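You operate a simulated robot arm through the tools that you are given. There is no shell and no other tool. Be economical: measure what you need, move in short steps, check, and stop when the job is done.

Carry out the task below with a simulated robot arm. There is one attempt and no reset: what you move stays moved.

TASK
Shake the sieve that the sieve card names till nothing more falls through.
Fine: Set it on the silver pan and clamp it to shake; spill nothing, free the clamp and put the sieve back.
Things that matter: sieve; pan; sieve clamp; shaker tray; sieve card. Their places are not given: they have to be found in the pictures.

It is judged by the outcome, as a careful person would: the job done as asked, and still so three seconds after it is handed in. It fails if anything else is knocked over, pushed out of place, dropped, spilled or broken.

THE ROBOT
A 7-joint arm with a two-finger parallel gripper, fixed in place. Base frame: the origin is at the foot of the arm, x ahead of it, y to its left, z up; the work surface is at about z = 0. Lengths are in cm, angles in rad, forces in N, time in s.
With the tool pointing down near the work surface it reaches from about 22 to 58 cm from the base axis. Its first joint turns from -1.152 to 1.152 rad. Payload 2.5 kg.
Tool frame: the origin (TCP) lies between the finger pads and is the grasp point; the fingertips stand 2.3 cm ahead of it; z points along the fingers, y is the line along which they close. The gripper opens to 9.4 cm. The fingers are 3.8 cm wide and 1 cm thick; the gripper's body (5.4 by 9.6 cm) begins 3.9 cm behind the TCP.
Orientation is that of the tool frame in the base frame, as a unit quaternion [w, x, y, z]. With the fingers straight down and closing along the base's y, the tool's x points along the base's -x, its y along +y and its z along -z.

THE INTERFACE
- The arm moves only by the tool move_arm. Its arguments are lists of equal length, an entry for each row: "xyz": the shift along the base's x, y, z in units of 25 mm (1.0 is 25 mm), a list of three; "delta_rot": the turn, a rotation vector about the base's x, y, z in units of 4 degrees (1.0 is 4 degrees), a list of three; "jaw": the closure, from 0 (fully open) to 1 (shut). In form: {"xyz": [[x, y, z], ...], "delta_rot": [[rx, ry, rz], ...], "jaw": [jaw, ...]}. A call has 1 to 10 rows; each row shifts and turns the commanded pose from where the row before left it. A call with a number of a shift or a turn outside -1 to 1 is refused whole. A row lasts 0.2 s, in which the tool goes at most 5 cm and 0.15 rad; a call with a longer step from one row to the next is refused whole, and so is a gripper value outside its range. A pose out of reach is approached as far as the arm can. The call stops where the force on the tool passes 70 N (or 10 N more than at its start, if that is more) or the arm is blocked; 0.2 s more then pass. The fingers move at their own pace (about 10.8 cm/s each) and stop on an object; they squeeze with about 27 N. The grip force told is the motor's: it shows also when the fingers shut on nothing. Time passes only in rows, and 0.2 s behind the last, so rows that do not move let the fingers close. It gives the time, the measured TCP pose, the force on the tool (base axes), the opening and the grip force at its end, in the units of the frame above (readings bear some noise), and new pictures: "views" is both (left out), scene, wrist or none.
- Cameras (640 x 400 px; columns grow to the right, rows downward): "scene" is fixed at [13.79, -42.08, 54.8]; the picture's right is [0.66, -0.75, 0.00], its down [-0.40, -0.35, -0.84] and it looks along [0.63, 0.56, -0.54] (base axes); focal length 252 px, centre (320, 200). "wrist" rides on the gripper at [-3.9, 0, -4.4] in the tool frame; the picture's right is [0.00, -1.00, 0.00], its down [0.97, 0.00, -0.24] and it looks along [0.24, 0.00, 0.97] (tool axes); focal length 218 px, centre (320, 200).
- locate(camera, pixels): for up to 12 pixels [column, row] of the newest picture of that camera ("zoom" is the newest enlarged one), the place [x, y, z] in the base frame of the surface seen there, good to about 0.3 cm. No time passes.
- inspect(camera, box): a new picture of the part [left, top, right, bottom] of that camera's present view, enlarged. No time passes.
- sign_off(): hands the job in; it is judged then, once.

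Work in short steps. Measure before you move; look again where a grasp or a placing could have gone wrong, and mend it. You have 80 turns and 120 pictures in all, the two below and enlarged ones among them. Open the gripper and draw the arm clear of the work before you hand the job in, unless the task says otherwise; then end with one line.

The tools are called after "Emit:" as a command line: name --argument value ..., lists and objects as JSON in quotes. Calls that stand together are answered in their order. move_arm: Moves the arm, as the interface text tells. Its arguments: {"type":"object","properties":{"xyz":{"type":"array"},"delta_rot":{"type":"array"},"jaw":{"type":"array"},"views":{"type":"string","enum":["both","scene","wrist","none"]}},"required":["xyz","delta_rot","jaw"]} The other tools are called the same way: locate (camera, pixels) gives the place of the surface under pixels of a picture; inspect (camera, box) takes an enlarged picture of a part of a camera's view; sign_off () hands the job in.

At the start:

```text
clock: 0.0
eef_pos: [43.13, 7.2, 42.09]
tcp_rot: [-0.001, -0.001, 1.0, -0.001]
force: [0.7, -0.6, 0.4]
grip_width: 9.4
finger_force: 0.0
```

scene: 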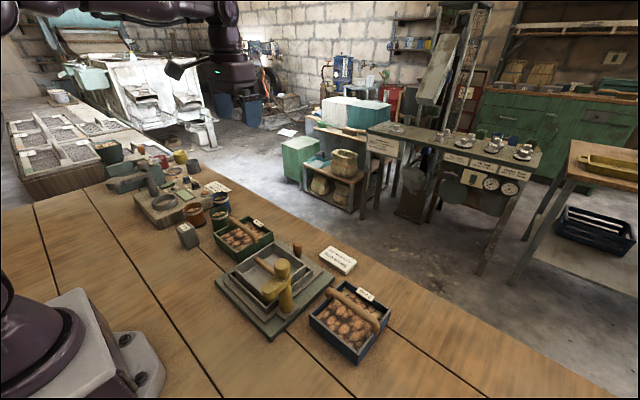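
wrist: 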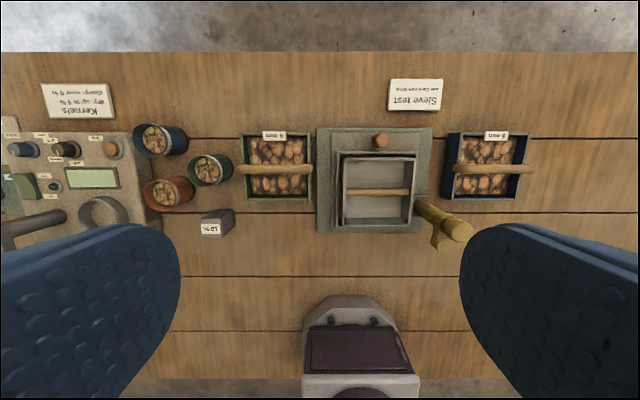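

I'll enlarge the cards, the sieves and the clamp first.

Emit:
inspect --camera "wrist" --box '[370, 65, 550, 215]'

Emit:
inspect --camera "scene" --box '[200, 200, 400, 370]'

Emit:
inspect --camera "wrist" --box '[220, 110, 480, 260]'

```text
2.67 times, centred on (460, 140) of wrist
```

zoom: 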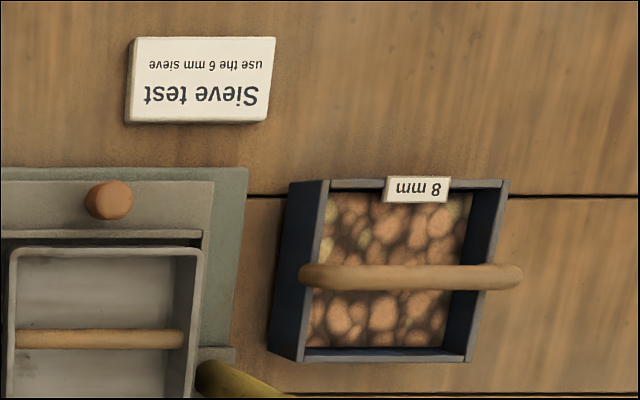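

```text
2.35 times, centred on (300, 285) of scene
```

zoom: 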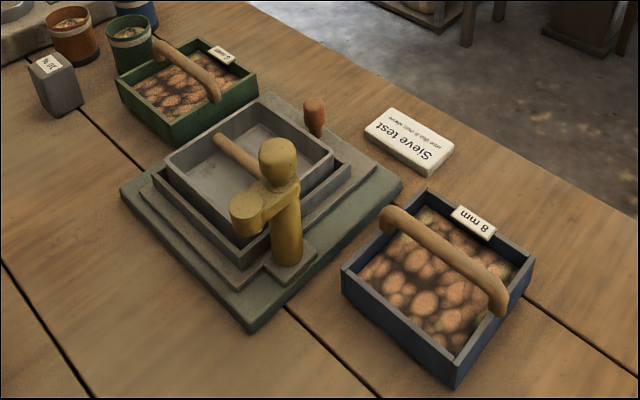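

```text
2.46 times, centred on (350, 185) of wrist
```

zoom: 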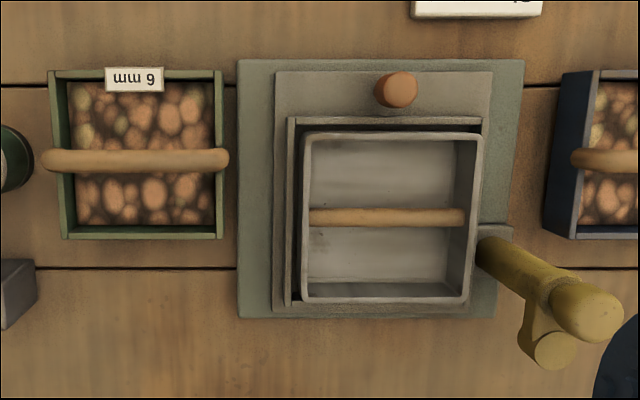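

The card names 6 mm, which is the green sieve. Next I'll read its label and measure the parts.

Emit:
inspect --camera "scene" --box '[205, 205, 305, 270]'

Emit:
locate --camera "wrist" --pixels '[[239, 169], [310, 169], [275, 169], [242, 137], [312, 197], [380, 141], [342, 157], [413, 223], [376, 192], [457, 231], [442, 243], [425, 212]]'

Emit:
locate --camera "scene" --pixels '[[282, 268], [272, 288], [290, 310], [297, 248], [247, 268], [320, 330], [245, 247], [336, 280], [258, 216], [217, 240], [237, 228], [268, 264]]'

```text
6.15 times, centred on (255, 238) of scene
```

zoom: 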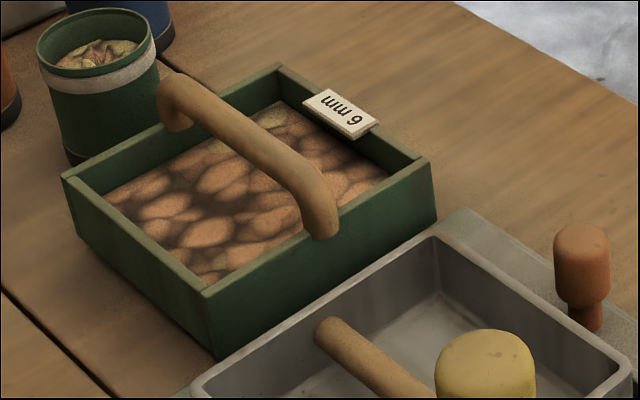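

```text
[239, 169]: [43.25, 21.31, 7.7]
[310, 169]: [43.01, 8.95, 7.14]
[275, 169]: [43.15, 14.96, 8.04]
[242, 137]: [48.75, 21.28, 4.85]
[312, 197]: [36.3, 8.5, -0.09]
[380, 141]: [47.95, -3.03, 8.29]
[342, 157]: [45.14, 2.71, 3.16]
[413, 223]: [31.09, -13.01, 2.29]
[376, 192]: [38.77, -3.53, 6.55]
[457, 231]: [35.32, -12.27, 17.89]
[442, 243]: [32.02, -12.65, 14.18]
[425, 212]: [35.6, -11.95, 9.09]
```

```text
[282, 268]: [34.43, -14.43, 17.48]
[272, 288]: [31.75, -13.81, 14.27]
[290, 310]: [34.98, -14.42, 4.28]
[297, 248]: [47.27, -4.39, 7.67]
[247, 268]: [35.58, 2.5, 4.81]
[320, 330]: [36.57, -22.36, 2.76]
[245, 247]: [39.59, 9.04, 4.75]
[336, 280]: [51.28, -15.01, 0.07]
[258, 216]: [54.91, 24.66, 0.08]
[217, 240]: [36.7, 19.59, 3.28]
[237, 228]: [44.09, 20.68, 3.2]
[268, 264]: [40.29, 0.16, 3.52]
```

The label reads 6 mm. I'll move the arm in for a closer look at the tray and clamp, keeping well above everything.

Emit:
move_arm --xyz '[[0, -1, -0.6], [0, -1, -0.6], [0, -1, -0.6], [0, -0.6, -0.6]]' --delta_rot '[[0, 0, 0], [0, 0, 0], [0, 0, 0], [0, 0, 0]]' --jaw '[0, 0, 0, 0]'

Emit:
inspect --camera "scene" --box '[225, 240, 325, 310]'

Emit:
inspect --camera "scene" --box '[245, 245, 325, 345]'

```text
clock: 1.0
eef_pos: [43.19, -1.86, 36.02]
tcp_rot: [0.0, 0.0, 1.0, 0.001]
force: [0.9, 0.0, 0.1]
grip_width: 9.4
finger_force: 0.0
```

scene: 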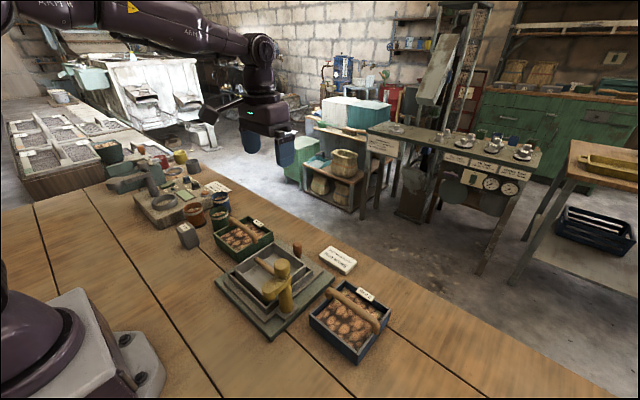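
wrist: 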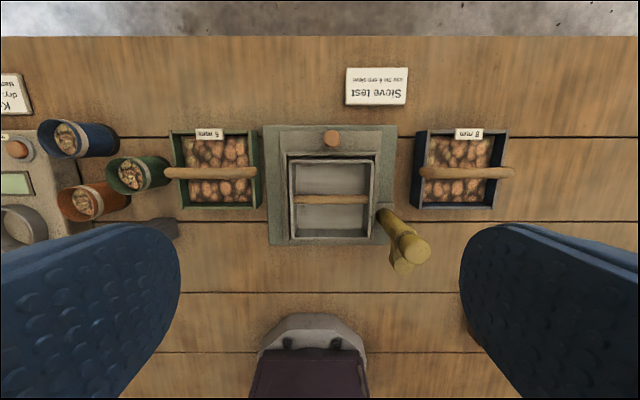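

```text
5.71 times, centred on (275, 275) of scene
```

zoom: 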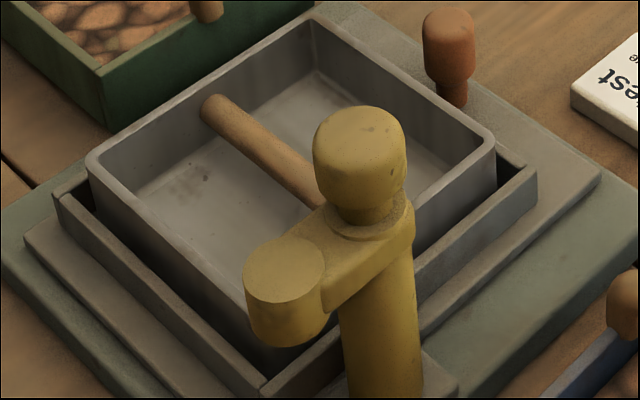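

```text
4.00 times, centred on (285, 295) of scene
```

zoom: 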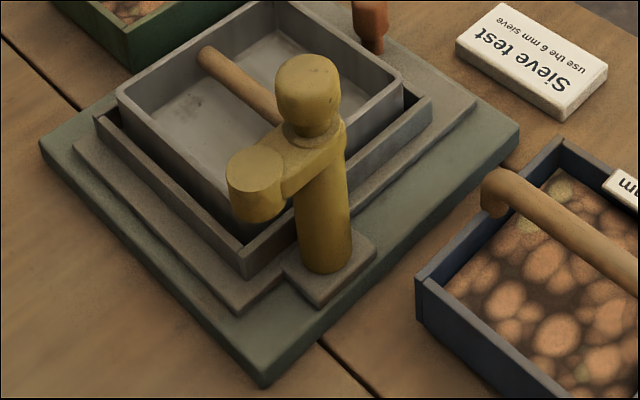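

Next I'll measure the pan, tray and clamp precisely, using the enlarged wrist view.

Emit:
inspect --camera "wrist" --box '[250, 115, 450, 275]'

```text
2.50 times, centred on (350, 195) of wrist
```

zoom: 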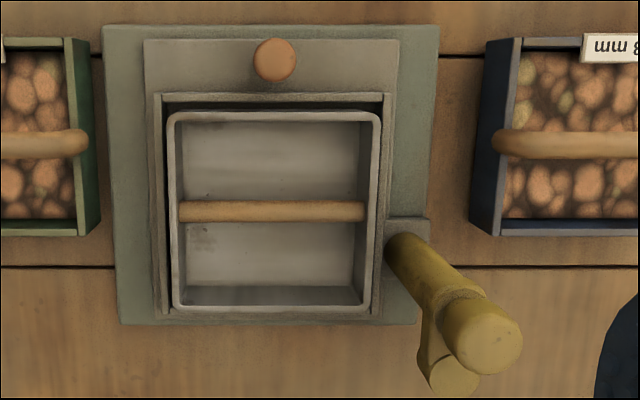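

Emit:
locate --camera "zoom" --pixels '[[171, 200], [377, 200], [270, 115], [275, 306], [272, 211], [275, 60], [157, 200], [480, 340], [452, 380], [425, 350], [387, 200], [230, 260]]'

Emit:
locate --camera "wrist" --pixels '[[172, 160], [258, 160], [210, 135], [218, 207], [212, 172], [168, 172], [255, 172], [235, 190], [250, 206], [258, 137], [178, 137]]'

Emit:
locate --camera "scene" --pixels '[[229, 273], [266, 303], [311, 268], [281, 242], [265, 292], [275, 283], [297, 245], [297, 255], [282, 262], [270, 284], [280, 300]]'

```text
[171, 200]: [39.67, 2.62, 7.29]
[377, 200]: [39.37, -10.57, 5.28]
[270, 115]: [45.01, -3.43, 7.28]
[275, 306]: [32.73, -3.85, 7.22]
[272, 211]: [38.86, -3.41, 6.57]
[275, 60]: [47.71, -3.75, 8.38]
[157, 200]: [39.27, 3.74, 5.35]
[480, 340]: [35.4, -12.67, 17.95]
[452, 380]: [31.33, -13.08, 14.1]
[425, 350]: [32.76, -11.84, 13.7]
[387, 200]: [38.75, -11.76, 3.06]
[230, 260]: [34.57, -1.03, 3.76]
```

```text
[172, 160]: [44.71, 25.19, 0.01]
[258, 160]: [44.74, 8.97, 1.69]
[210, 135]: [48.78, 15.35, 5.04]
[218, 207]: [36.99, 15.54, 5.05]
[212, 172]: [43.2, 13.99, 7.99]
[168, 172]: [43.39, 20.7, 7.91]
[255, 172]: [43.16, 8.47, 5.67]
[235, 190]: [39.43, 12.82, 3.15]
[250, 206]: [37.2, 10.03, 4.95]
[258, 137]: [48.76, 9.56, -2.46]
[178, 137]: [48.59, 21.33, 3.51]
```

```text
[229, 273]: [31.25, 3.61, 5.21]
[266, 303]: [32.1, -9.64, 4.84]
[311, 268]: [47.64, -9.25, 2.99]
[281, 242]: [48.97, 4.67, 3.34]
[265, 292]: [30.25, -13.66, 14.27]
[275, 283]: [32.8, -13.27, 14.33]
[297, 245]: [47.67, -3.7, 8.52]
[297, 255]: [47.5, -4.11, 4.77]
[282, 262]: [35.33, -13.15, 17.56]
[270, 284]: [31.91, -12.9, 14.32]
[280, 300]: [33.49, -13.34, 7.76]
```

The sieve handle bar runs along y and is centred near (43.1, 15.0), with its top at z≈8. The pan is centred near (38.85, -3.55) with its rim at z≈7.25. I'll turn the tool 90° so the fingers close along x, and move over the sieve.

Emit:
move_arm --xyz '[[0, 0.68, -0.4], [0, 0.68, -0.4], [0, 0.68, -0.4], [0, 0.68, -0.4], [0, 0.68, -0.4], [0, 0.68, -0.4], [0, 0.68, -0.4], [0, 0.68, -0.4], [0, 0.68, -0.4], [0, 0.66, -0.4]]' --delta_rot '[[0, 0, 1], [0, 0, 1], [0, 0, 1], [0, 0, 1], [0, 0, 1], [0, 0, 1], [0, 0, 1], [0, 0, 1], [0, 0, 1], [0, 0, 1]]' --jaw '[0, 0, 0, 0, 0, 0, 0, 0, 0, 0]' --views "none"

Emit:
move_arm --xyz '[[0, 0, -0.2], [0, 0, -0.2], [0, 0, -0.2], [0, 0, -0.2], [0, 0, -0.2], [0, 0, 0], [0, 0, 0], [0, 0, 0], [0, 0, 0], [0, 0, 0]]' --delta_rot '[[0, 0, 1], [0, 0, 1], [0, 0, 1], [0, 0, 1], [0, 0, 1], [0, 0, 1], [0, 0, 1], [0, 0, 1], [0, 0, 1], [0, 0, 1]]' --jaw '[0.4, 0.4, 0.4, 0.4, 0.4, 0.4, 0.4, 0.4, 0.4, 0.4]' --views "none"

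Emit:
move_arm --xyz '[[0, 0, 0], [0, 0, 0], [0, 0, 0]]' --delta_rot '[[0, 0, 1], [0, 0, 1], [0, 0, 0.5]]' --jaw '[0.4, 0.4, 0.4]'

```text
clock: 3.2
eef_pos: [43.11, 15.15, 26.27]
tcp_rot: [0.0, -0.343, 0.94, 0.0]
force: [0.4, 0.1, -0.3]
grip_width: 9.39
finger_force: 0.0
```

```text
clock: 5.4
eef_pos: [43.08, 15.09, 23.69]
tcp_rot: [0.0, -0.644, 0.765, 0.001]
force: [0.1, -0.2, -0.3]
grip_width: 5.64
finger_force: 0.0
```

```text
clock: 6.2
eef_pos: [43.18, 15.04, 23.68]
tcp_rot: [-0.001, -0.707, 0.707, 0.0]
force: [0.5, 0.0, -0.3]
grip_width: 5.64
finger_force: 0.0
```

scene: 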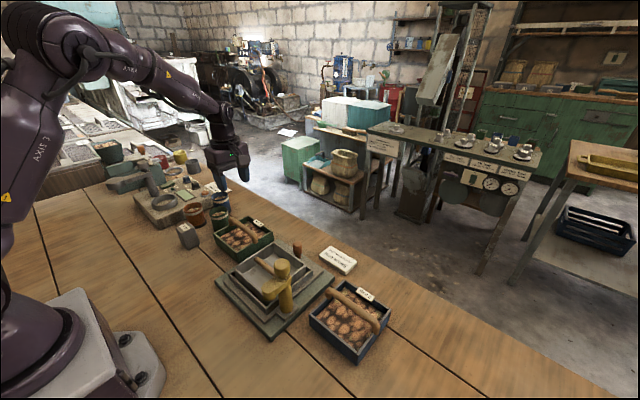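
wrist: 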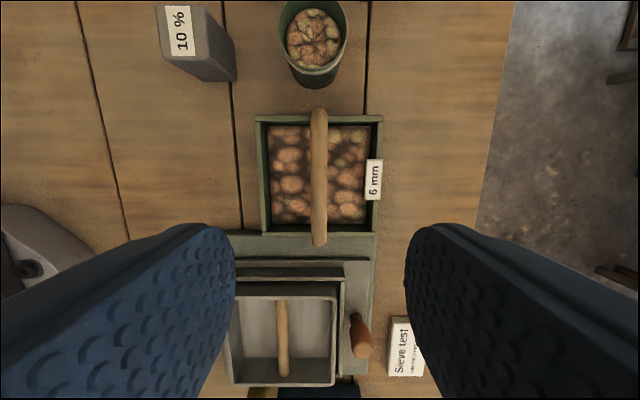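

The sieve is in good view, so I'll re-measure its rim and handle, then go down.

Emit:
locate --camera "wrist" --pixels '[[319, 112], [319, 175], [319, 235], [257, 160], [380, 145], [288, 119], [290, 229], [314, 175], [324, 175], [229, 320], [334, 340], [282, 340]]'

Emit:
move_arm --xyz '[[0, 0, -1], [0, 0, -1], [0, 0, -1], [0, 0, -1], [0, 0, -0.8]]' --delta_rot '[[0, 0, 0], [0, 0, 0], [0, 0, 0], [0, 0, 0], [0, 0, 0]]' --jaw '[0.4, 0.4, 0.4, 0.4, 0.4]'

```text
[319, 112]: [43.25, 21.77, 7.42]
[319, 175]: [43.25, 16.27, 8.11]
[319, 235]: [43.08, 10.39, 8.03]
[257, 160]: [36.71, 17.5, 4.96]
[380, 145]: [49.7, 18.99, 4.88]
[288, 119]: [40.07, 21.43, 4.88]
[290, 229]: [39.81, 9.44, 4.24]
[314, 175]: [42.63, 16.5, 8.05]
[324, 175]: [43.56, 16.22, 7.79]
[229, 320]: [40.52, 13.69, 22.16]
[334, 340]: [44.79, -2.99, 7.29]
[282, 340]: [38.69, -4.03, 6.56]
```

```text
clock: 7.4
eef_pos: [43.12, 15.11, 11.67]
tcp_rot: [0.0, 0.707, -0.707, 0.0]
force: [-1.1, -0.7, -0.8]
grip_width: 5.63
finger_force: 0.1
```

scene: 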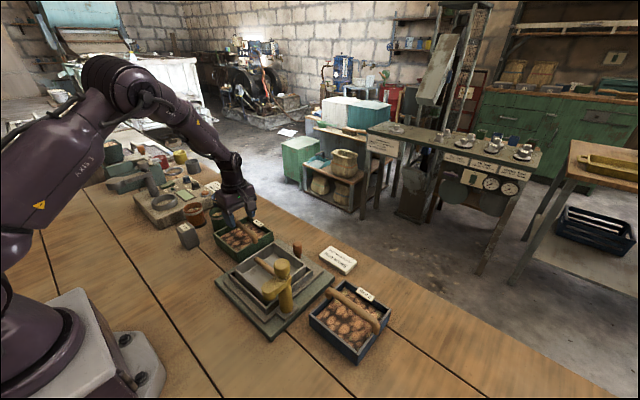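
wrist: 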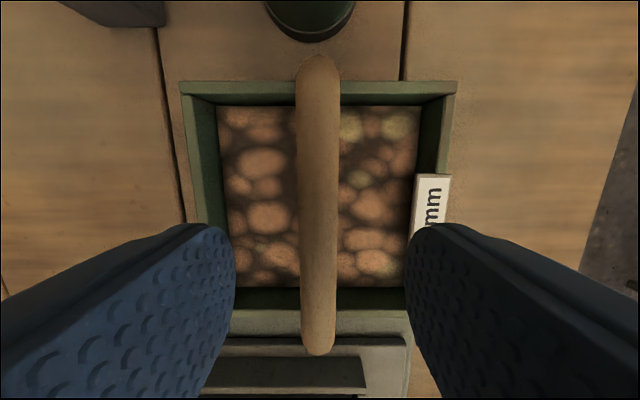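

The handle sits between the fingers. I'll go down to z≈7.3, which keeps the tips above the contents at 3.2, and close.

Emit:
move_arm --xyz '[[0, 0.04, -0.6], [0, 0, -0.6], [0, 0, -0.52], [0, 0, 0], [0, 0, 0], [0, 0, 0]]' --delta_rot '[[0, 0, 0], [0, 0, 0], [0, 0, 0], [0, 0, 0], [0, 0, 0], [0, 0, 0]]' --jaw '[0.4, 0.4, 0.4, 1, 1, 1]' --views "none"

Emit:
move_arm --xyz '[[0, 0, 0.1], [0, 0, 0.2], [0, 0, 0.3], [0, 0, 0.4], [0, 0, 0]]' --delta_rot '[[0, 0, 0], [0, 0, 0], [0, 0, 0], [0, 0, 0], [0, 0, 0]]' --jaw '[1, 1, 1, 1, 1]'

```text
clock: 8.8
eef_pos: [43.16, 15.2, 7.29]
tcp_rot: [0.0, -0.707, 0.707, -0.001]
force: [1.6, 1.0, 0.2]
grip_width: 1.6
finger_force: 26.7
```

```text
clock: 10.0
eef_pos: [43.05, 15.27, 9.86]
tcp_rot: [-0.001, -0.707, 0.707, 0.0]
force: [0.6, 0.4, -3.3]
grip_width: 1.61
finger_force: 26.8
```

scene: 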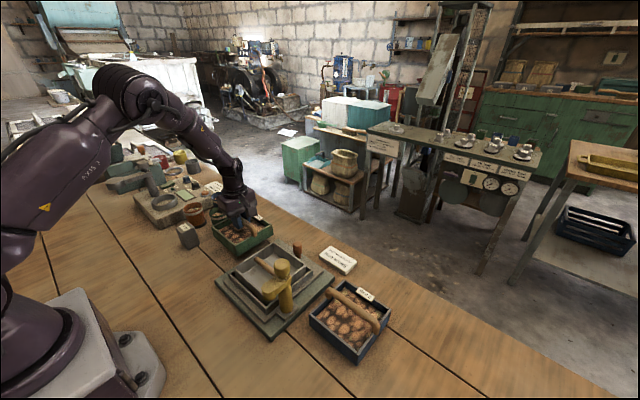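
wrist: 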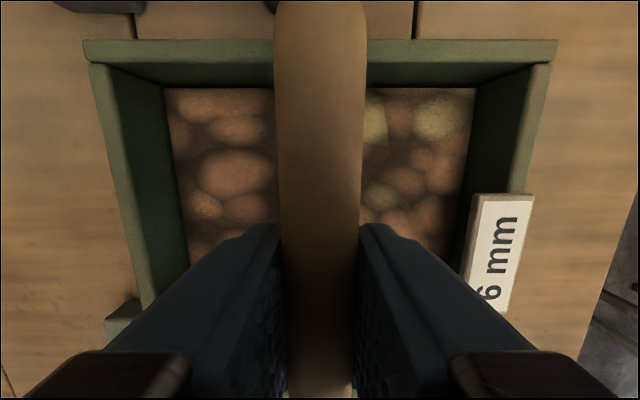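

The sieve is held level with no force trouble. I'll raise it well clear of the knob and carry it gently over the pan to (38.82, -3.68).

Emit:
move_arm --xyz '[[0, 0, 0.3], [0, 0, 0.6], [0, 0, 0.7], [0, 0, 0.7], [0, 0, 0.7], [0, 0, 0.5], [0, 0, 0.2], [-0.06, -0.2, 0], [-0.12, -0.5, 0], [-0.16, -0.7, 0]]' --delta_rot '[[0, 0, 0], [0, 0, 0], [0, 0, 0], [0, 0, 0], [0, 0, 0], [0, 0, 0], [0, 0, 0], [0, 0, 0], [0, 0, 0], [0, 0, 0]]' --jaw '[1, 1, 1, 1, 1, 1, 1, 1, 1, 1]' --views "none"

Emit:
move_arm --xyz '[[-0.18, -0.8, 0], [-0.18, -0.8, 0], [-0.18, -0.8, 0], [-0.18, -0.8, 0], [-0.18, -0.8, 0], [-0.16, -0.8, 0], [-0.16, -0.7, 0], [-0.1, -0.48, 0], [-0.04, -0.2, 0], [0, 0, 0]]' --delta_rot '[[0, 0, 0], [0, 0, 0], [0, 0, 0], [0, 0, 0], [0, 0, 0], [0, 0, 0], [0, 0, 0], [0, 0, 0], [0, 0, 0], [0, 0, 0]]' --jaw '[1, 1, 1, 1, 1, 1, 1, 1, 1, 1]'

```text
clock: 12.2
eef_pos: [42.23, 11.67, 19.22]
tcp_rot: [-0.001, -0.707, 0.707, 0.0]
force: [0.4, 0.2, -3.5]
grip_width: 1.63
finger_force: 26.9
```

```text
clock: 14.4
eef_pos: [38.78, -3.63, 19.12]
tcp_rot: [0.0, 0.707, -0.707, 0.0]
force: [0.1, 0.6, -3.8]
grip_width: 1.61
finger_force: 26.8
```

scene: 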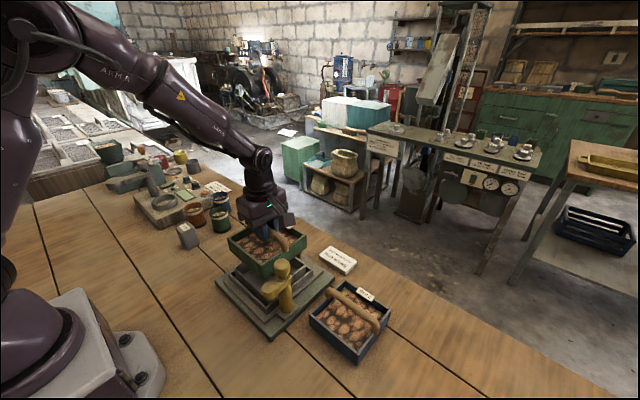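
wrist: 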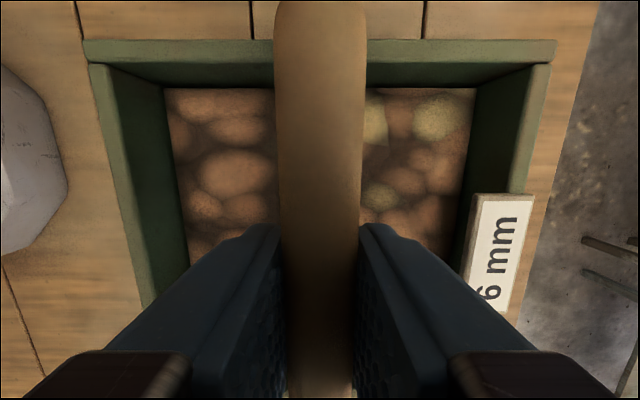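

The sieve is over the pan. I'll lower it to just above the rim (contact expected at TCP z≈14.5) and check the alignment.

Emit:
move_arm --xyz '[[0, 0, -0.3], [0, 0, -0.5], [0, 0, -0.5], [0, 0, -0.2], [0, 0, 0]]' --delta_rot '[[0, 0, 0], [0, 0, 0], [0, 0, 0], [0, 0, 0], [0, 0, 0]]' --jaw '[1, 1, 1, 1, 1]' --views "none"

Emit:
inspect --camera "scene" --box '[205, 210, 345, 340]'

```text
clock: 15.6
eef_pos: [38.92, -3.76, 15.36]
tcp_rot: [0.0, 0.707, -0.707, 0.0]
force: [0.5, -0.1, -4.5]
grip_width: 1.58
finger_force: 26.9
```

```text
3.08 times, centred on (275, 275) of scene
```

zoom: 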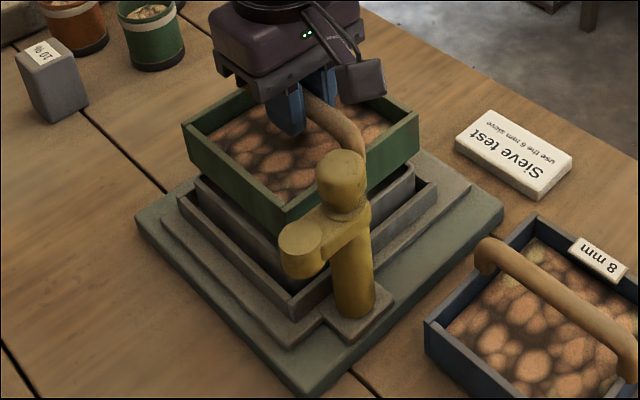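

It looks aligned, so I'll lower in small steps until the force shows contact.

Emit:
move_arm --xyz '[[0, 0, -0.16], [0, 0, -0.1], [0, 0, -0.06], [0, 0, 0]]' --delta_rot '[[0, 0, 0], [0, 0, 0], [0, 0, 0], [0, 0, 0]]' --jaw '[1, 1, 1, 1]' --views "none"

Emit:
inspect --camera "scene" --box '[225, 220, 325, 310]'

```text
clock: 16.6
eef_pos: [38.93, -3.71, 14.46]
tcp_rot: [0.0, 0.707, -0.707, 0.0]
force: [0.0, -1.0, -3.8]
grip_width: 1.62
finger_force: 27.1
```

```text
4.44 times, centred on (275, 265) of scene
```

zoom: 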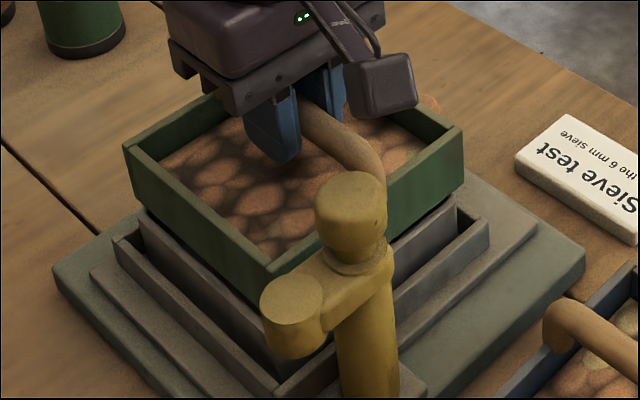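

There's still no contact, so I keep going down slowly.

Emit:
move_arm --xyz '[[0, 0, -0.06], [0, 0, -0.06], [0, 0, 0]]' --delta_rot '[[0, 0, 0], [0, 0, 0], [0, 0, 0]]' --jaw '[1, 1, 1]' --views "none"

Emit:
inspect --camera "scene" --box '[225, 220, 325, 310]'

```text
clock: 17.4
eef_pos: [38.87, -3.75, 14.32]
tcp_rot: [0.0, 0.707, -0.707, 0.0]
force: [0.7, -0.8, -4.1]
grip_width: 1.6
finger_force: 27.3
```

```text
4.44 times, centred on (275, 265) of scene
```

zoom: 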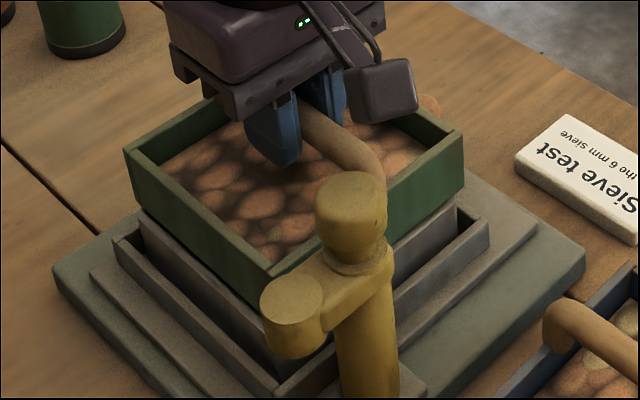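

Emit:
move_arm --xyz '[[0, 0, -0.06], [0, 0, -0.06], [0, 0, 0], [0, 0, 0]]' --delta_rot '[[0, 0, 0], [0, 0, 0], [0, 0, 0], [0, 0, 0]]' --jaw '[1, 1, 1, 1]' --views "none"

Emit:
inspect --camera "scene" --box '[225, 220, 325, 310]'

```text
clock: 18.4
eef_pos: [38.85, -3.69, 13.97]
tcp_rot: [0.0, 0.707, -0.707, 0.0]
force: [0.6, 0.3, -4.3]
grip_width: 1.62
finger_force: 26.7
```

```text
4.44 times, centred on (275, 265) of scene
```

zoom: 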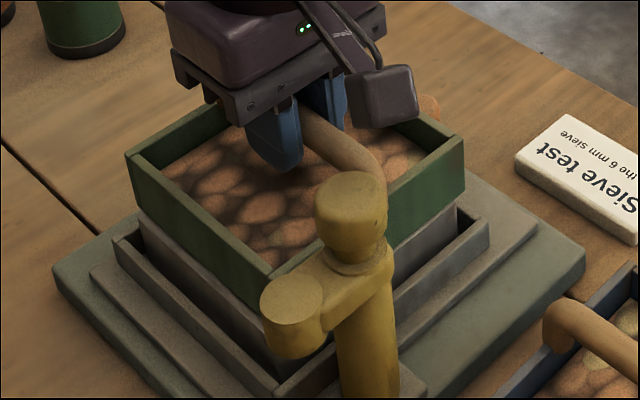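

Emit:
locate --camera "zoom" --pixels '[[190, 210], [440, 165], [340, 140], [285, 262], [130, 153], [300, 300], [420, 240]]'

Emit:
move_arm --xyz '[[0, 0, -0.06], [0, 0, -0.06], [0, 0, 0], [0, 0, 0]]' --delta_rot '[[0, 0, 0], [0, 0, 0], [0, 0, 0], [0, 0, 0]]' --jaw '[1, 1, 1, 1]' --views "none"

Emit:
inspect --camera "scene" --box '[225, 220, 325, 310]'

```text
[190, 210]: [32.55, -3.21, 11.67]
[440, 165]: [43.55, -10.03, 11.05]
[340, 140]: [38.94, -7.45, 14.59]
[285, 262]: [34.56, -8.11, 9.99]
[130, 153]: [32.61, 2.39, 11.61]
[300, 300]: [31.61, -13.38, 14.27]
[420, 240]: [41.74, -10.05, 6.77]
```

```text
clock: 19.4
eef_pos: [38.91, -3.84, 13.65]
tcp_rot: [0.0, 0.707, -0.707, 0.0]
force: [-5.2, -0.6, 21.6]
grip_width: 1.64
finger_force: 27.0
```

```text
4.44 times, centred on (275, 265) of scene
```

zoom: 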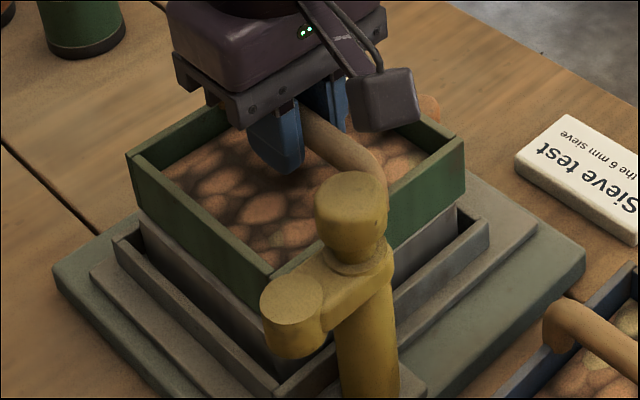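

Contact came at z≈13.65 with 21.6 N, so the sieve is seated. I'll ease up, release and rise clear.

Emit:
move_arm --xyz '[[0, 0, 0.07], [0, 0, 0], [0, 0, 0], [0, 0, 0.5], [0, 0, 0.8], [0, 0, 0.8], [0, 0, 0.8], [0, 0, 0.8]]' --delta_rot '[[0, 0, 0], [0, 0, 0], [0, 0, 0], [0, 0, 0], [0, 0, 0], [0, 0, 0], [0, 0, 0], [0, 0, 0]]' --jaw '[1, 0.5, 0.5, 0.5, 0.5, 0.5, 0.5, 0.5]'

Emit:
inspect --camera "scene" --box '[225, 220, 325, 320]'

```text
clock: 21.2
eef_pos: [38.93, -3.65, 23.08]
tcp_rot: [-0.001, 0.707, -0.707, 0.0]
force: [0.6, -0.3, 0.2]
grip_width: 4.71
finger_force: 0.0
```

scene: 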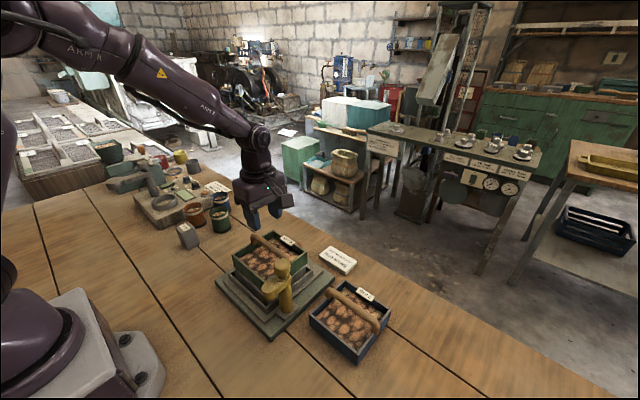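
wrist: 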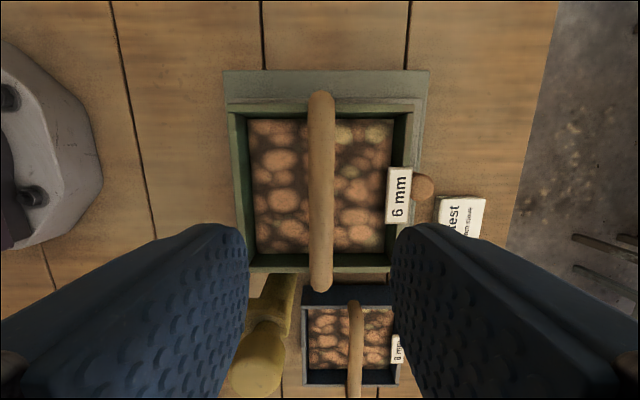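

```text
4.00 times, centred on (275, 270) of scene
```

zoom: 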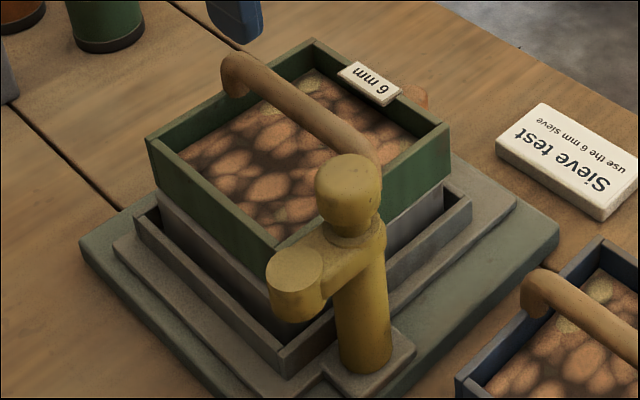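

The sieve is seated on the pan. Now I'll measure the clamp knob, arm and foot.

Emit:
inspect --camera "scene" --box '[265, 245, 325, 325]'

Emit:
locate --camera "wrist" --pixels '[[262, 355], [255, 370], [270, 335], [280, 290], [290, 283], [240, 180], [408, 150], [400, 195], [425, 187], [318, 105], [318, 265], [320, 262]]'

```text
5.00 times, centred on (295, 285) of scene
```

zoom: 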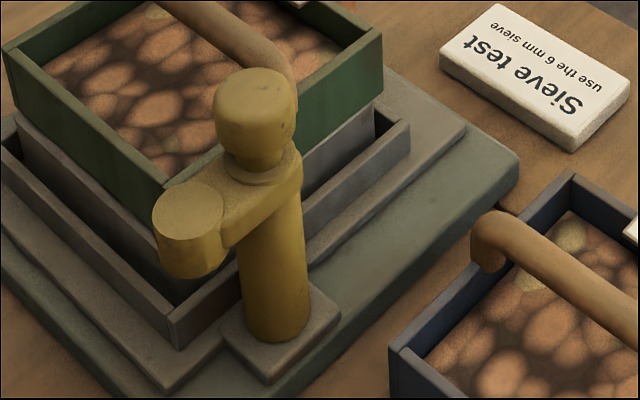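

```text
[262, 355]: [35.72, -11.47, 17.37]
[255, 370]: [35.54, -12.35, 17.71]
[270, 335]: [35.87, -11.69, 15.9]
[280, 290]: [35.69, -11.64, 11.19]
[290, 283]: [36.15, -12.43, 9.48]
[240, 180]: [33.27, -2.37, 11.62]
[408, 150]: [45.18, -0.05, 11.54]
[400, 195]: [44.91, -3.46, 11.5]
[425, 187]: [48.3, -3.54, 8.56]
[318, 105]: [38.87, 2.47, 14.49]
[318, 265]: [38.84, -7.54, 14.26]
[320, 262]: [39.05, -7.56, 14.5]
```

Emit:
locate --camera "zoom" --pixels '[[255, 75], [217, 105], [297, 105], [258, 90], [230, 150], [290, 150], [188, 205], [190, 275], [158, 215], [222, 215], [260, 205], [272, 330]]'

Emit:
move_arm --xyz '[[-0.3, -0.8, 0], [-0.4, -1, 0], [-0.4, -1, 0], [-0.4, -0.9, 0]]' --delta_rot '[[0, 0, 0], [0, 0, 0], [0, 0, 0], [0, 0, 0]]' --jaw '[0.4, 0.4, 0.4, 0.4]'

```text
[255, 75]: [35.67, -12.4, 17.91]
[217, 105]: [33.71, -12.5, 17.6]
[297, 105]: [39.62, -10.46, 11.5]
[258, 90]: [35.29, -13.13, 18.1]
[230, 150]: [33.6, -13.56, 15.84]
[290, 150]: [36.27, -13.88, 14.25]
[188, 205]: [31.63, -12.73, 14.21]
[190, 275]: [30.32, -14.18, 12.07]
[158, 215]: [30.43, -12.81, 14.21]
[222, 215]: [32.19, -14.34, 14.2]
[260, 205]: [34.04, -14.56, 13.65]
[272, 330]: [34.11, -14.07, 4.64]
```

```text
clock: 22.2
eef_pos: [35.22, -12.94, 23.1]
tcp_rot: [-0.001, 0.707, -0.707, -0.001]
force: [1.1, 0.1, -0.5]
grip_width: 5.62
finger_force: 0.0
```

scene: 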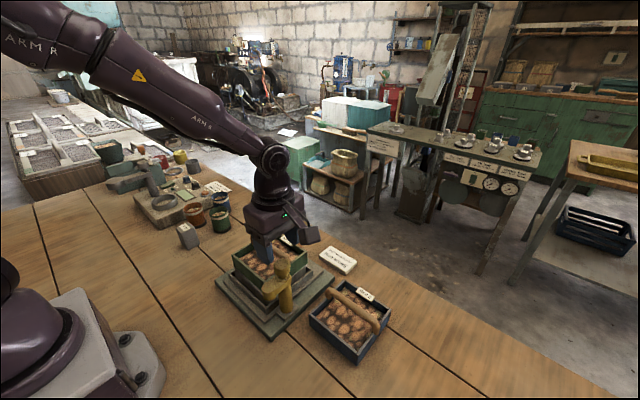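
wrist: 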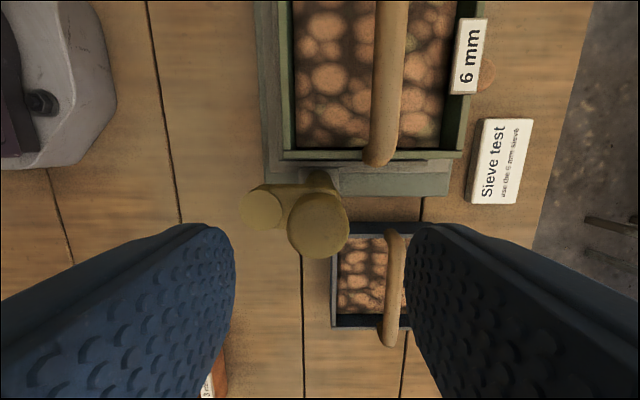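

Emit:
locate --camera "wrist" --pixels '[[319, 200], [319, 220], [319, 250], [292, 225], [345, 225], [263, 210], [285, 205]]'

```text
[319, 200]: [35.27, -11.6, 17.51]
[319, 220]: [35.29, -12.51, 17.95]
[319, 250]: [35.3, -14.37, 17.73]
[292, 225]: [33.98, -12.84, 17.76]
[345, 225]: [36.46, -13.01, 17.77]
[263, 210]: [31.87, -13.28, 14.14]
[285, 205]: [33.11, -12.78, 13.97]
```

The knob is centred at (35.25, -13.05), Ø≈3 cm, with its top at z 18. I'll go down to TCP z≈17.1, keeping the tips above the arm at 14.3, and grip.

Emit:
move_arm --xyz '[[0, -0.04, -0.7], [0, 0, -0.8], [0, 0, -0.6], [0, 0, -0.3], [0, 0, 0], [0, 0, 0], [0, 0, 0]]' --delta_rot '[[0, 0, 0], [0, 0, 0], [0, 0, 0], [0, 0, 0], [0, 0, 0], [0, 0, 0], [0, 0, 0]]' --jaw '[0.4, 0.4, 0.4, 0.4, 1, 1, 1]' --views "none"

Emit:
move_arm --xyz '[[0, 0, 0], [0, 0, 0], [0, 0, 0], [0, 0, 0], [0, 0, 0]]' --delta_rot '[[0, 0, -1], [0, 0, -1], [0, 0, -1], [0, 0, -1], [0, 0, -1]]' --jaw '[1, 1, 1, 1, 1]'

Emit:
inspect --camera "scene" --box '[225, 220, 345, 340]'

```text
clock: 23.8
eef_pos: [34.99, -13.07, 17.11]
tcp_rot: [-0.002, -0.706, 0.708, 0.001]
force: [-20.0, 0.2, 3.7]
grip_width: 3.06
finger_force: 45.0
```

```text
clock: 25.0
eef_pos: [35.07, -12.79, 17.13]
tcp_rot: [-0.001, -0.573, 0.82, 0.002]
force: [-21.3, -0.7, -6.0]
grip_width: 3.04
finger_force: 45.4
```

scene: 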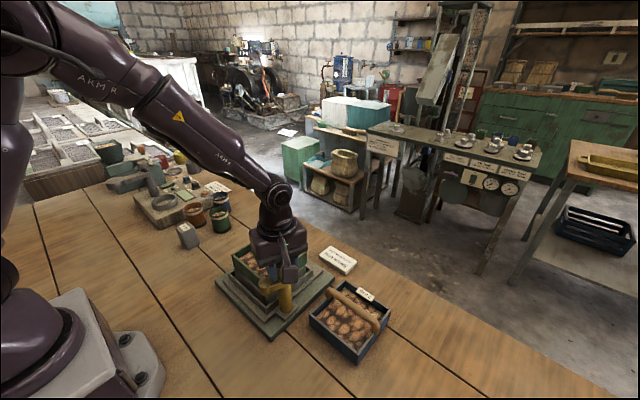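
wrist: 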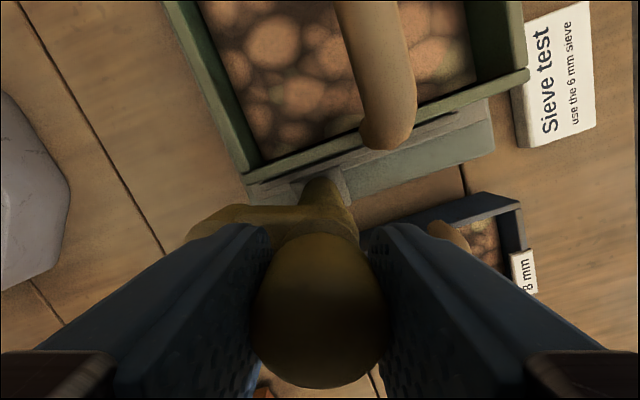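

```text
3.33 times, centred on (285, 280) of scene
```

zoom: 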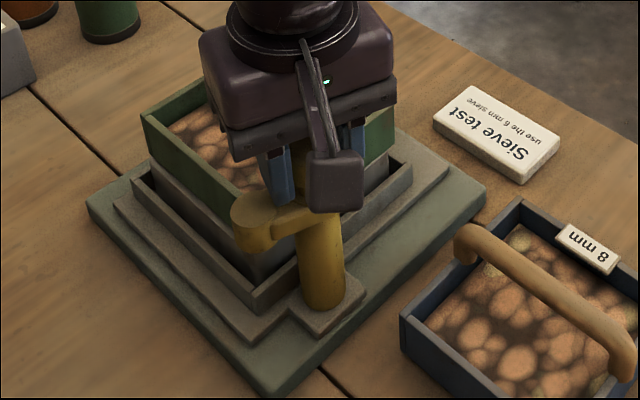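

The arm turns with the knob. I'll take off the side load of about 20 N by shifting -x slightly, and keep turning.

Emit:
move_arm --xyz '[[-0.08, 0, 0], [0, 0, 0], [0, 0, 0], [0, 0, 0], [0, 0, 0], [0, 0, 0], [0, 0, 0], [0, 0, 0]]' --delta_rot '[[0, 0, -1], [0, 0, -1], [0, 0, -1], [0, 0, -1], [0, 0, -1], [0, 0, -1], [0, 0, -1], [0, 0, -1]]' --jaw '[1, 1, 1, 1, 1, 1, 1, 1]' --views "none"

Emit:
inspect --camera "scene" --box '[225, 220, 345, 340]'

```text
clock: 26.8
eef_pos: [35.0, -13.1, 17.12]
tcp_rot: [0.0, -0.325, 0.946, 0.001]
force: [15.7, 1.5, -34.0]
grip_width: 3.04
finger_force: 45.0
```

```text
3.33 times, centred on (285, 280) of scene
```

zoom: 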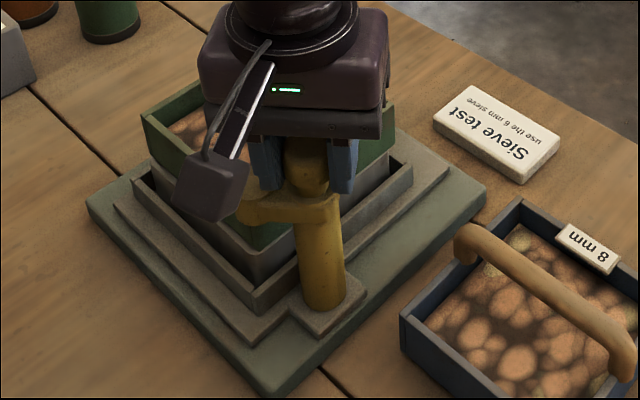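

The tool is being pulled down with -34 N, so the clamp lowers as it turns. I'll follow it down a little while turning.

Emit:
move_arm --xyz '[[0.03, 0, -0.1], [0, 0, -0.03], [0, 0, -0.03], [0, 0, 0]]' --delta_rot '[[0, 0, 0], [0, 0, -1], [0, 0, -1], [0, 0, 0]]' --jaw '[1, 1, 1, 1]' --views "none"

```text
clock: 27.8
eef_pos: [35.03, -13.06, 16.9]
tcp_rot: [0.0, -0.258, 0.966, 0.0]
force: [-11.1, -0.9, 35.8]
grip_width: 3.03
finger_force: 45.1
```

Emit:
move_arm --xyz '[[-0.015, 0, 0.07], [0, 0, 0], [0, 0, -0.01], [0, 0, -0.01]]' --delta_rot '[[0, 0, 0], [0, 0, -1], [0, 0, -1], [0, 0, 0]]' --jaw '[1, 1, 1, 1]' --views "none"

Emit:
inspect --camera "scene" --box '[225, 220, 345, 340]'

```text
clock: 28.8
eef_pos: [35.08, -12.95, 16.86]
tcp_rot: [0.002, -0.191, 0.982, 0.0]
force: [23.2, 1.0, -14.1]
grip_width: 3.04
finger_force: 45.4
```

```text
3.33 times, centred on (285, 280) of scene
```

zoom: 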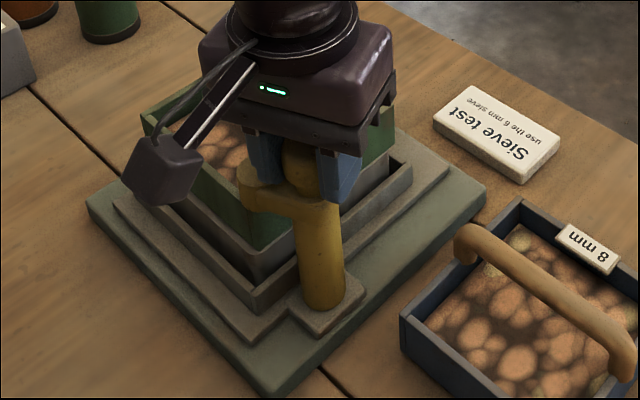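

The clamp has turned 68°. I'll go on to 90° in small steps.

Emit:
move_arm --xyz '[[0.03, 0, -0.03], [0, 0, -0.02], [0, 0, -0.02], [0, 0, 0]]' --delta_rot '[[0, 0, -1], [0, 0, -1], [0, 0, -1], [0, 0, 0]]' --jaw '[1, 1, 1, 1]' --views "none"

Emit:
move_arm --xyz '[[0, 0, -0.02], [0, 0, -0.02], [0, 0, -0.01], [0, 0, 0]]' --delta_rot '[[0, 0, -1], [0, 0, -1], [0, 0, -0.5], [0, 0, 0]]' --jaw '[1, 1, 1, 1]'

Emit:
inspect --camera "scene" --box '[225, 220, 345, 340]'

```text
clock: 29.8
eef_pos: [35.1, -13.09, 16.8]
tcp_rot: [0.001, -0.086, 0.996, -0.001]
force: [-1.2, 1.3, 33.2]
grip_width: 3.06
finger_force: 45.5
```

```text
clock: 30.8
eef_pos: [35.07, -13.23, 16.66]
tcp_rot: [0.002, 0.0, 1.0, -0.001]
force: [-5.2, -0.3, 36.4]
grip_width: 3.03
finger_force: 44.9
```

scene: 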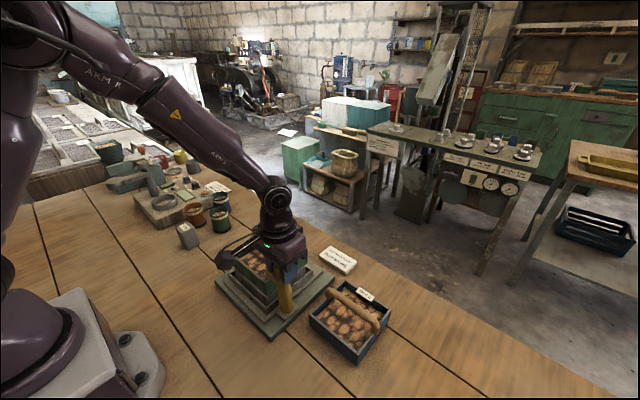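
wrist: 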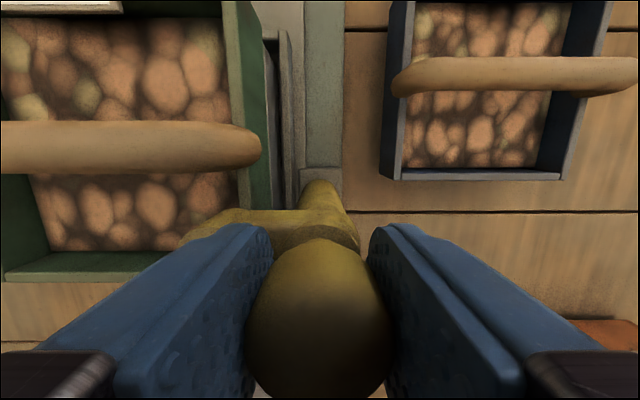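

```text
3.33 times, centred on (285, 280) of scene
```

zoom: 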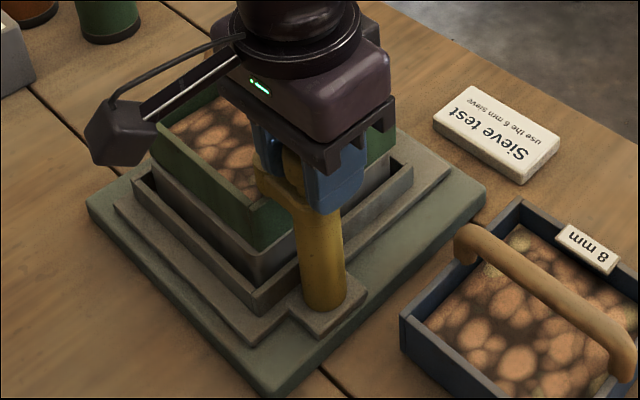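

The arm is over the rim. I'll ease the push, release and rise to look.

Emit:
move_arm --xyz '[[0, 0, 0.06], [0, 0, 0], [0, 0, 0], [0, 0, 0.6], [0, 0, 0.8], [0, 0, 0.8]]' --delta_rot '[[0, 0, 0], [0, 0, 0], [0, 0, 0], [0, 0, 0], [0, 0, 0], [0, 0, 0]]' --jaw '[1, 0.4, 0.4, 0.4, 0.4, 0.4]'

Emit:
inspect --camera "scene" --box '[225, 220, 345, 340]'

```text
clock: 32.2
eef_pos: [35.09, -13.11, 22.31]
tcp_rot: [0.0, 0.001, 1.0, 0.001]
force: [0.9, 0.1, 0.5]
grip_width: 5.63
finger_force: 0.0
```

scene: 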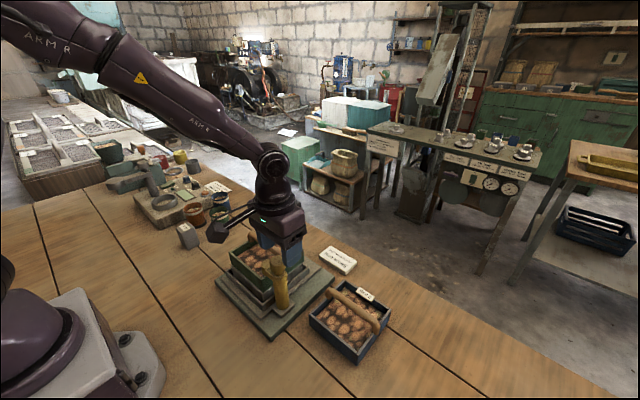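
wrist: 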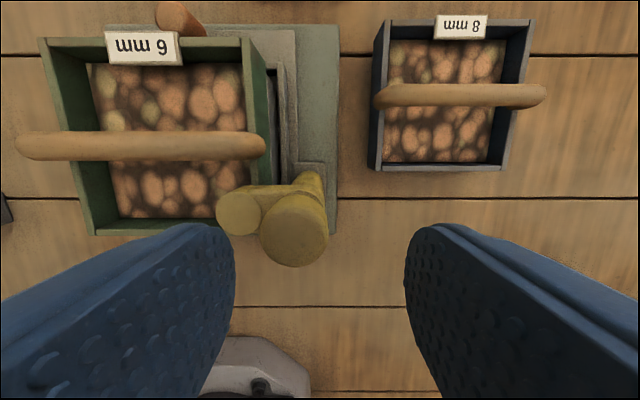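

```text
3.33 times, centred on (285, 280) of scene
```

zoom: 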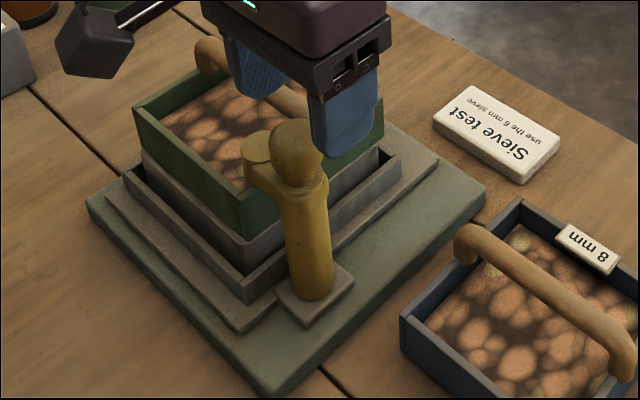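

The clamp foot is on the rim, and the tray slid slightly along +y on release, so it slides along y. Next I'll locate the red knob and the clamp foot.

Emit:
locate --camera "wrist" --pixels '[[180, 15], [240, 210], [262, 205], [295, 215], [295, 240], [80, 190], [258, 185], [140, 145], [312, 60], [336, 60], [18, 145], [142, 50]]'

Emit:
locate --camera "scene" --pixels '[[274, 248], [277, 266], [272, 250], [270, 305], [250, 288], [262, 290]]'

Emit:
move_arm --xyz '[[0.6, 0.4, 0.6], [0.9, 0.7, 0], [0.9, 0.7, 0], [0.9, 0.7, 0], [0.9, 0.7, 0], [0.6, 0.4, 0]]' --delta_rot '[[0, 0, 0], [0, 0, 0], [0, 0, 0], [0, 0, 0], [0, 0, 0], [0, 0, 0]]' --jaw '[0.4, 0.4, 0.4, 0.4, 0.4, 0.4]'

```text
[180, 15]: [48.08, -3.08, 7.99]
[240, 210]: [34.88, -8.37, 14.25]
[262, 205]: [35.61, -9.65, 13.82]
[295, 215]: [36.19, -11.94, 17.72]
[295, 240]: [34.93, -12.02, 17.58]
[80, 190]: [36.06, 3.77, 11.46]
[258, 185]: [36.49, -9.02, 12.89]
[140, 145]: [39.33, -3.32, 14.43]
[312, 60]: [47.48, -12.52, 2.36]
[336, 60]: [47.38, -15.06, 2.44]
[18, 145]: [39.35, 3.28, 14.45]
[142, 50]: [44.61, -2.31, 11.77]
```

```text
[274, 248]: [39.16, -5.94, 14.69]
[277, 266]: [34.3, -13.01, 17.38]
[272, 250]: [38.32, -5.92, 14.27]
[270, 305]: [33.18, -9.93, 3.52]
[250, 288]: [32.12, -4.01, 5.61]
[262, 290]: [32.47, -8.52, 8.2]
```

```text
clock: 33.6
eef_pos: [47.02, -3.97, 23.78]
tcp_rot: [0.0, -0.001, 1.0, 0.0]
force: [0.2, 0.0, 0.0]
grip_width: 5.64
finger_force: 0.0
```

scene: 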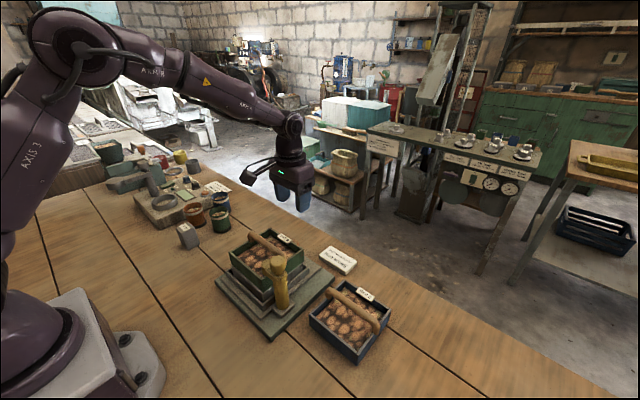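
wrist: 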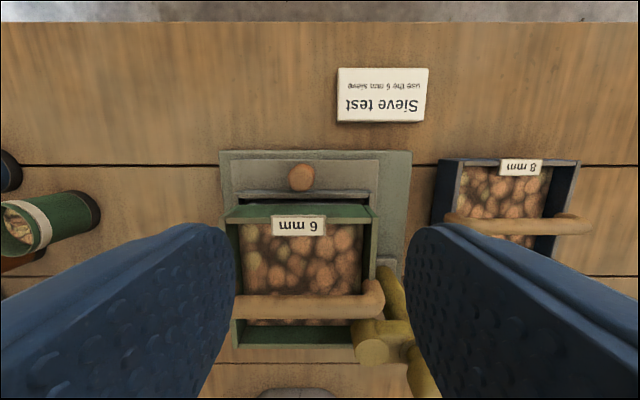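

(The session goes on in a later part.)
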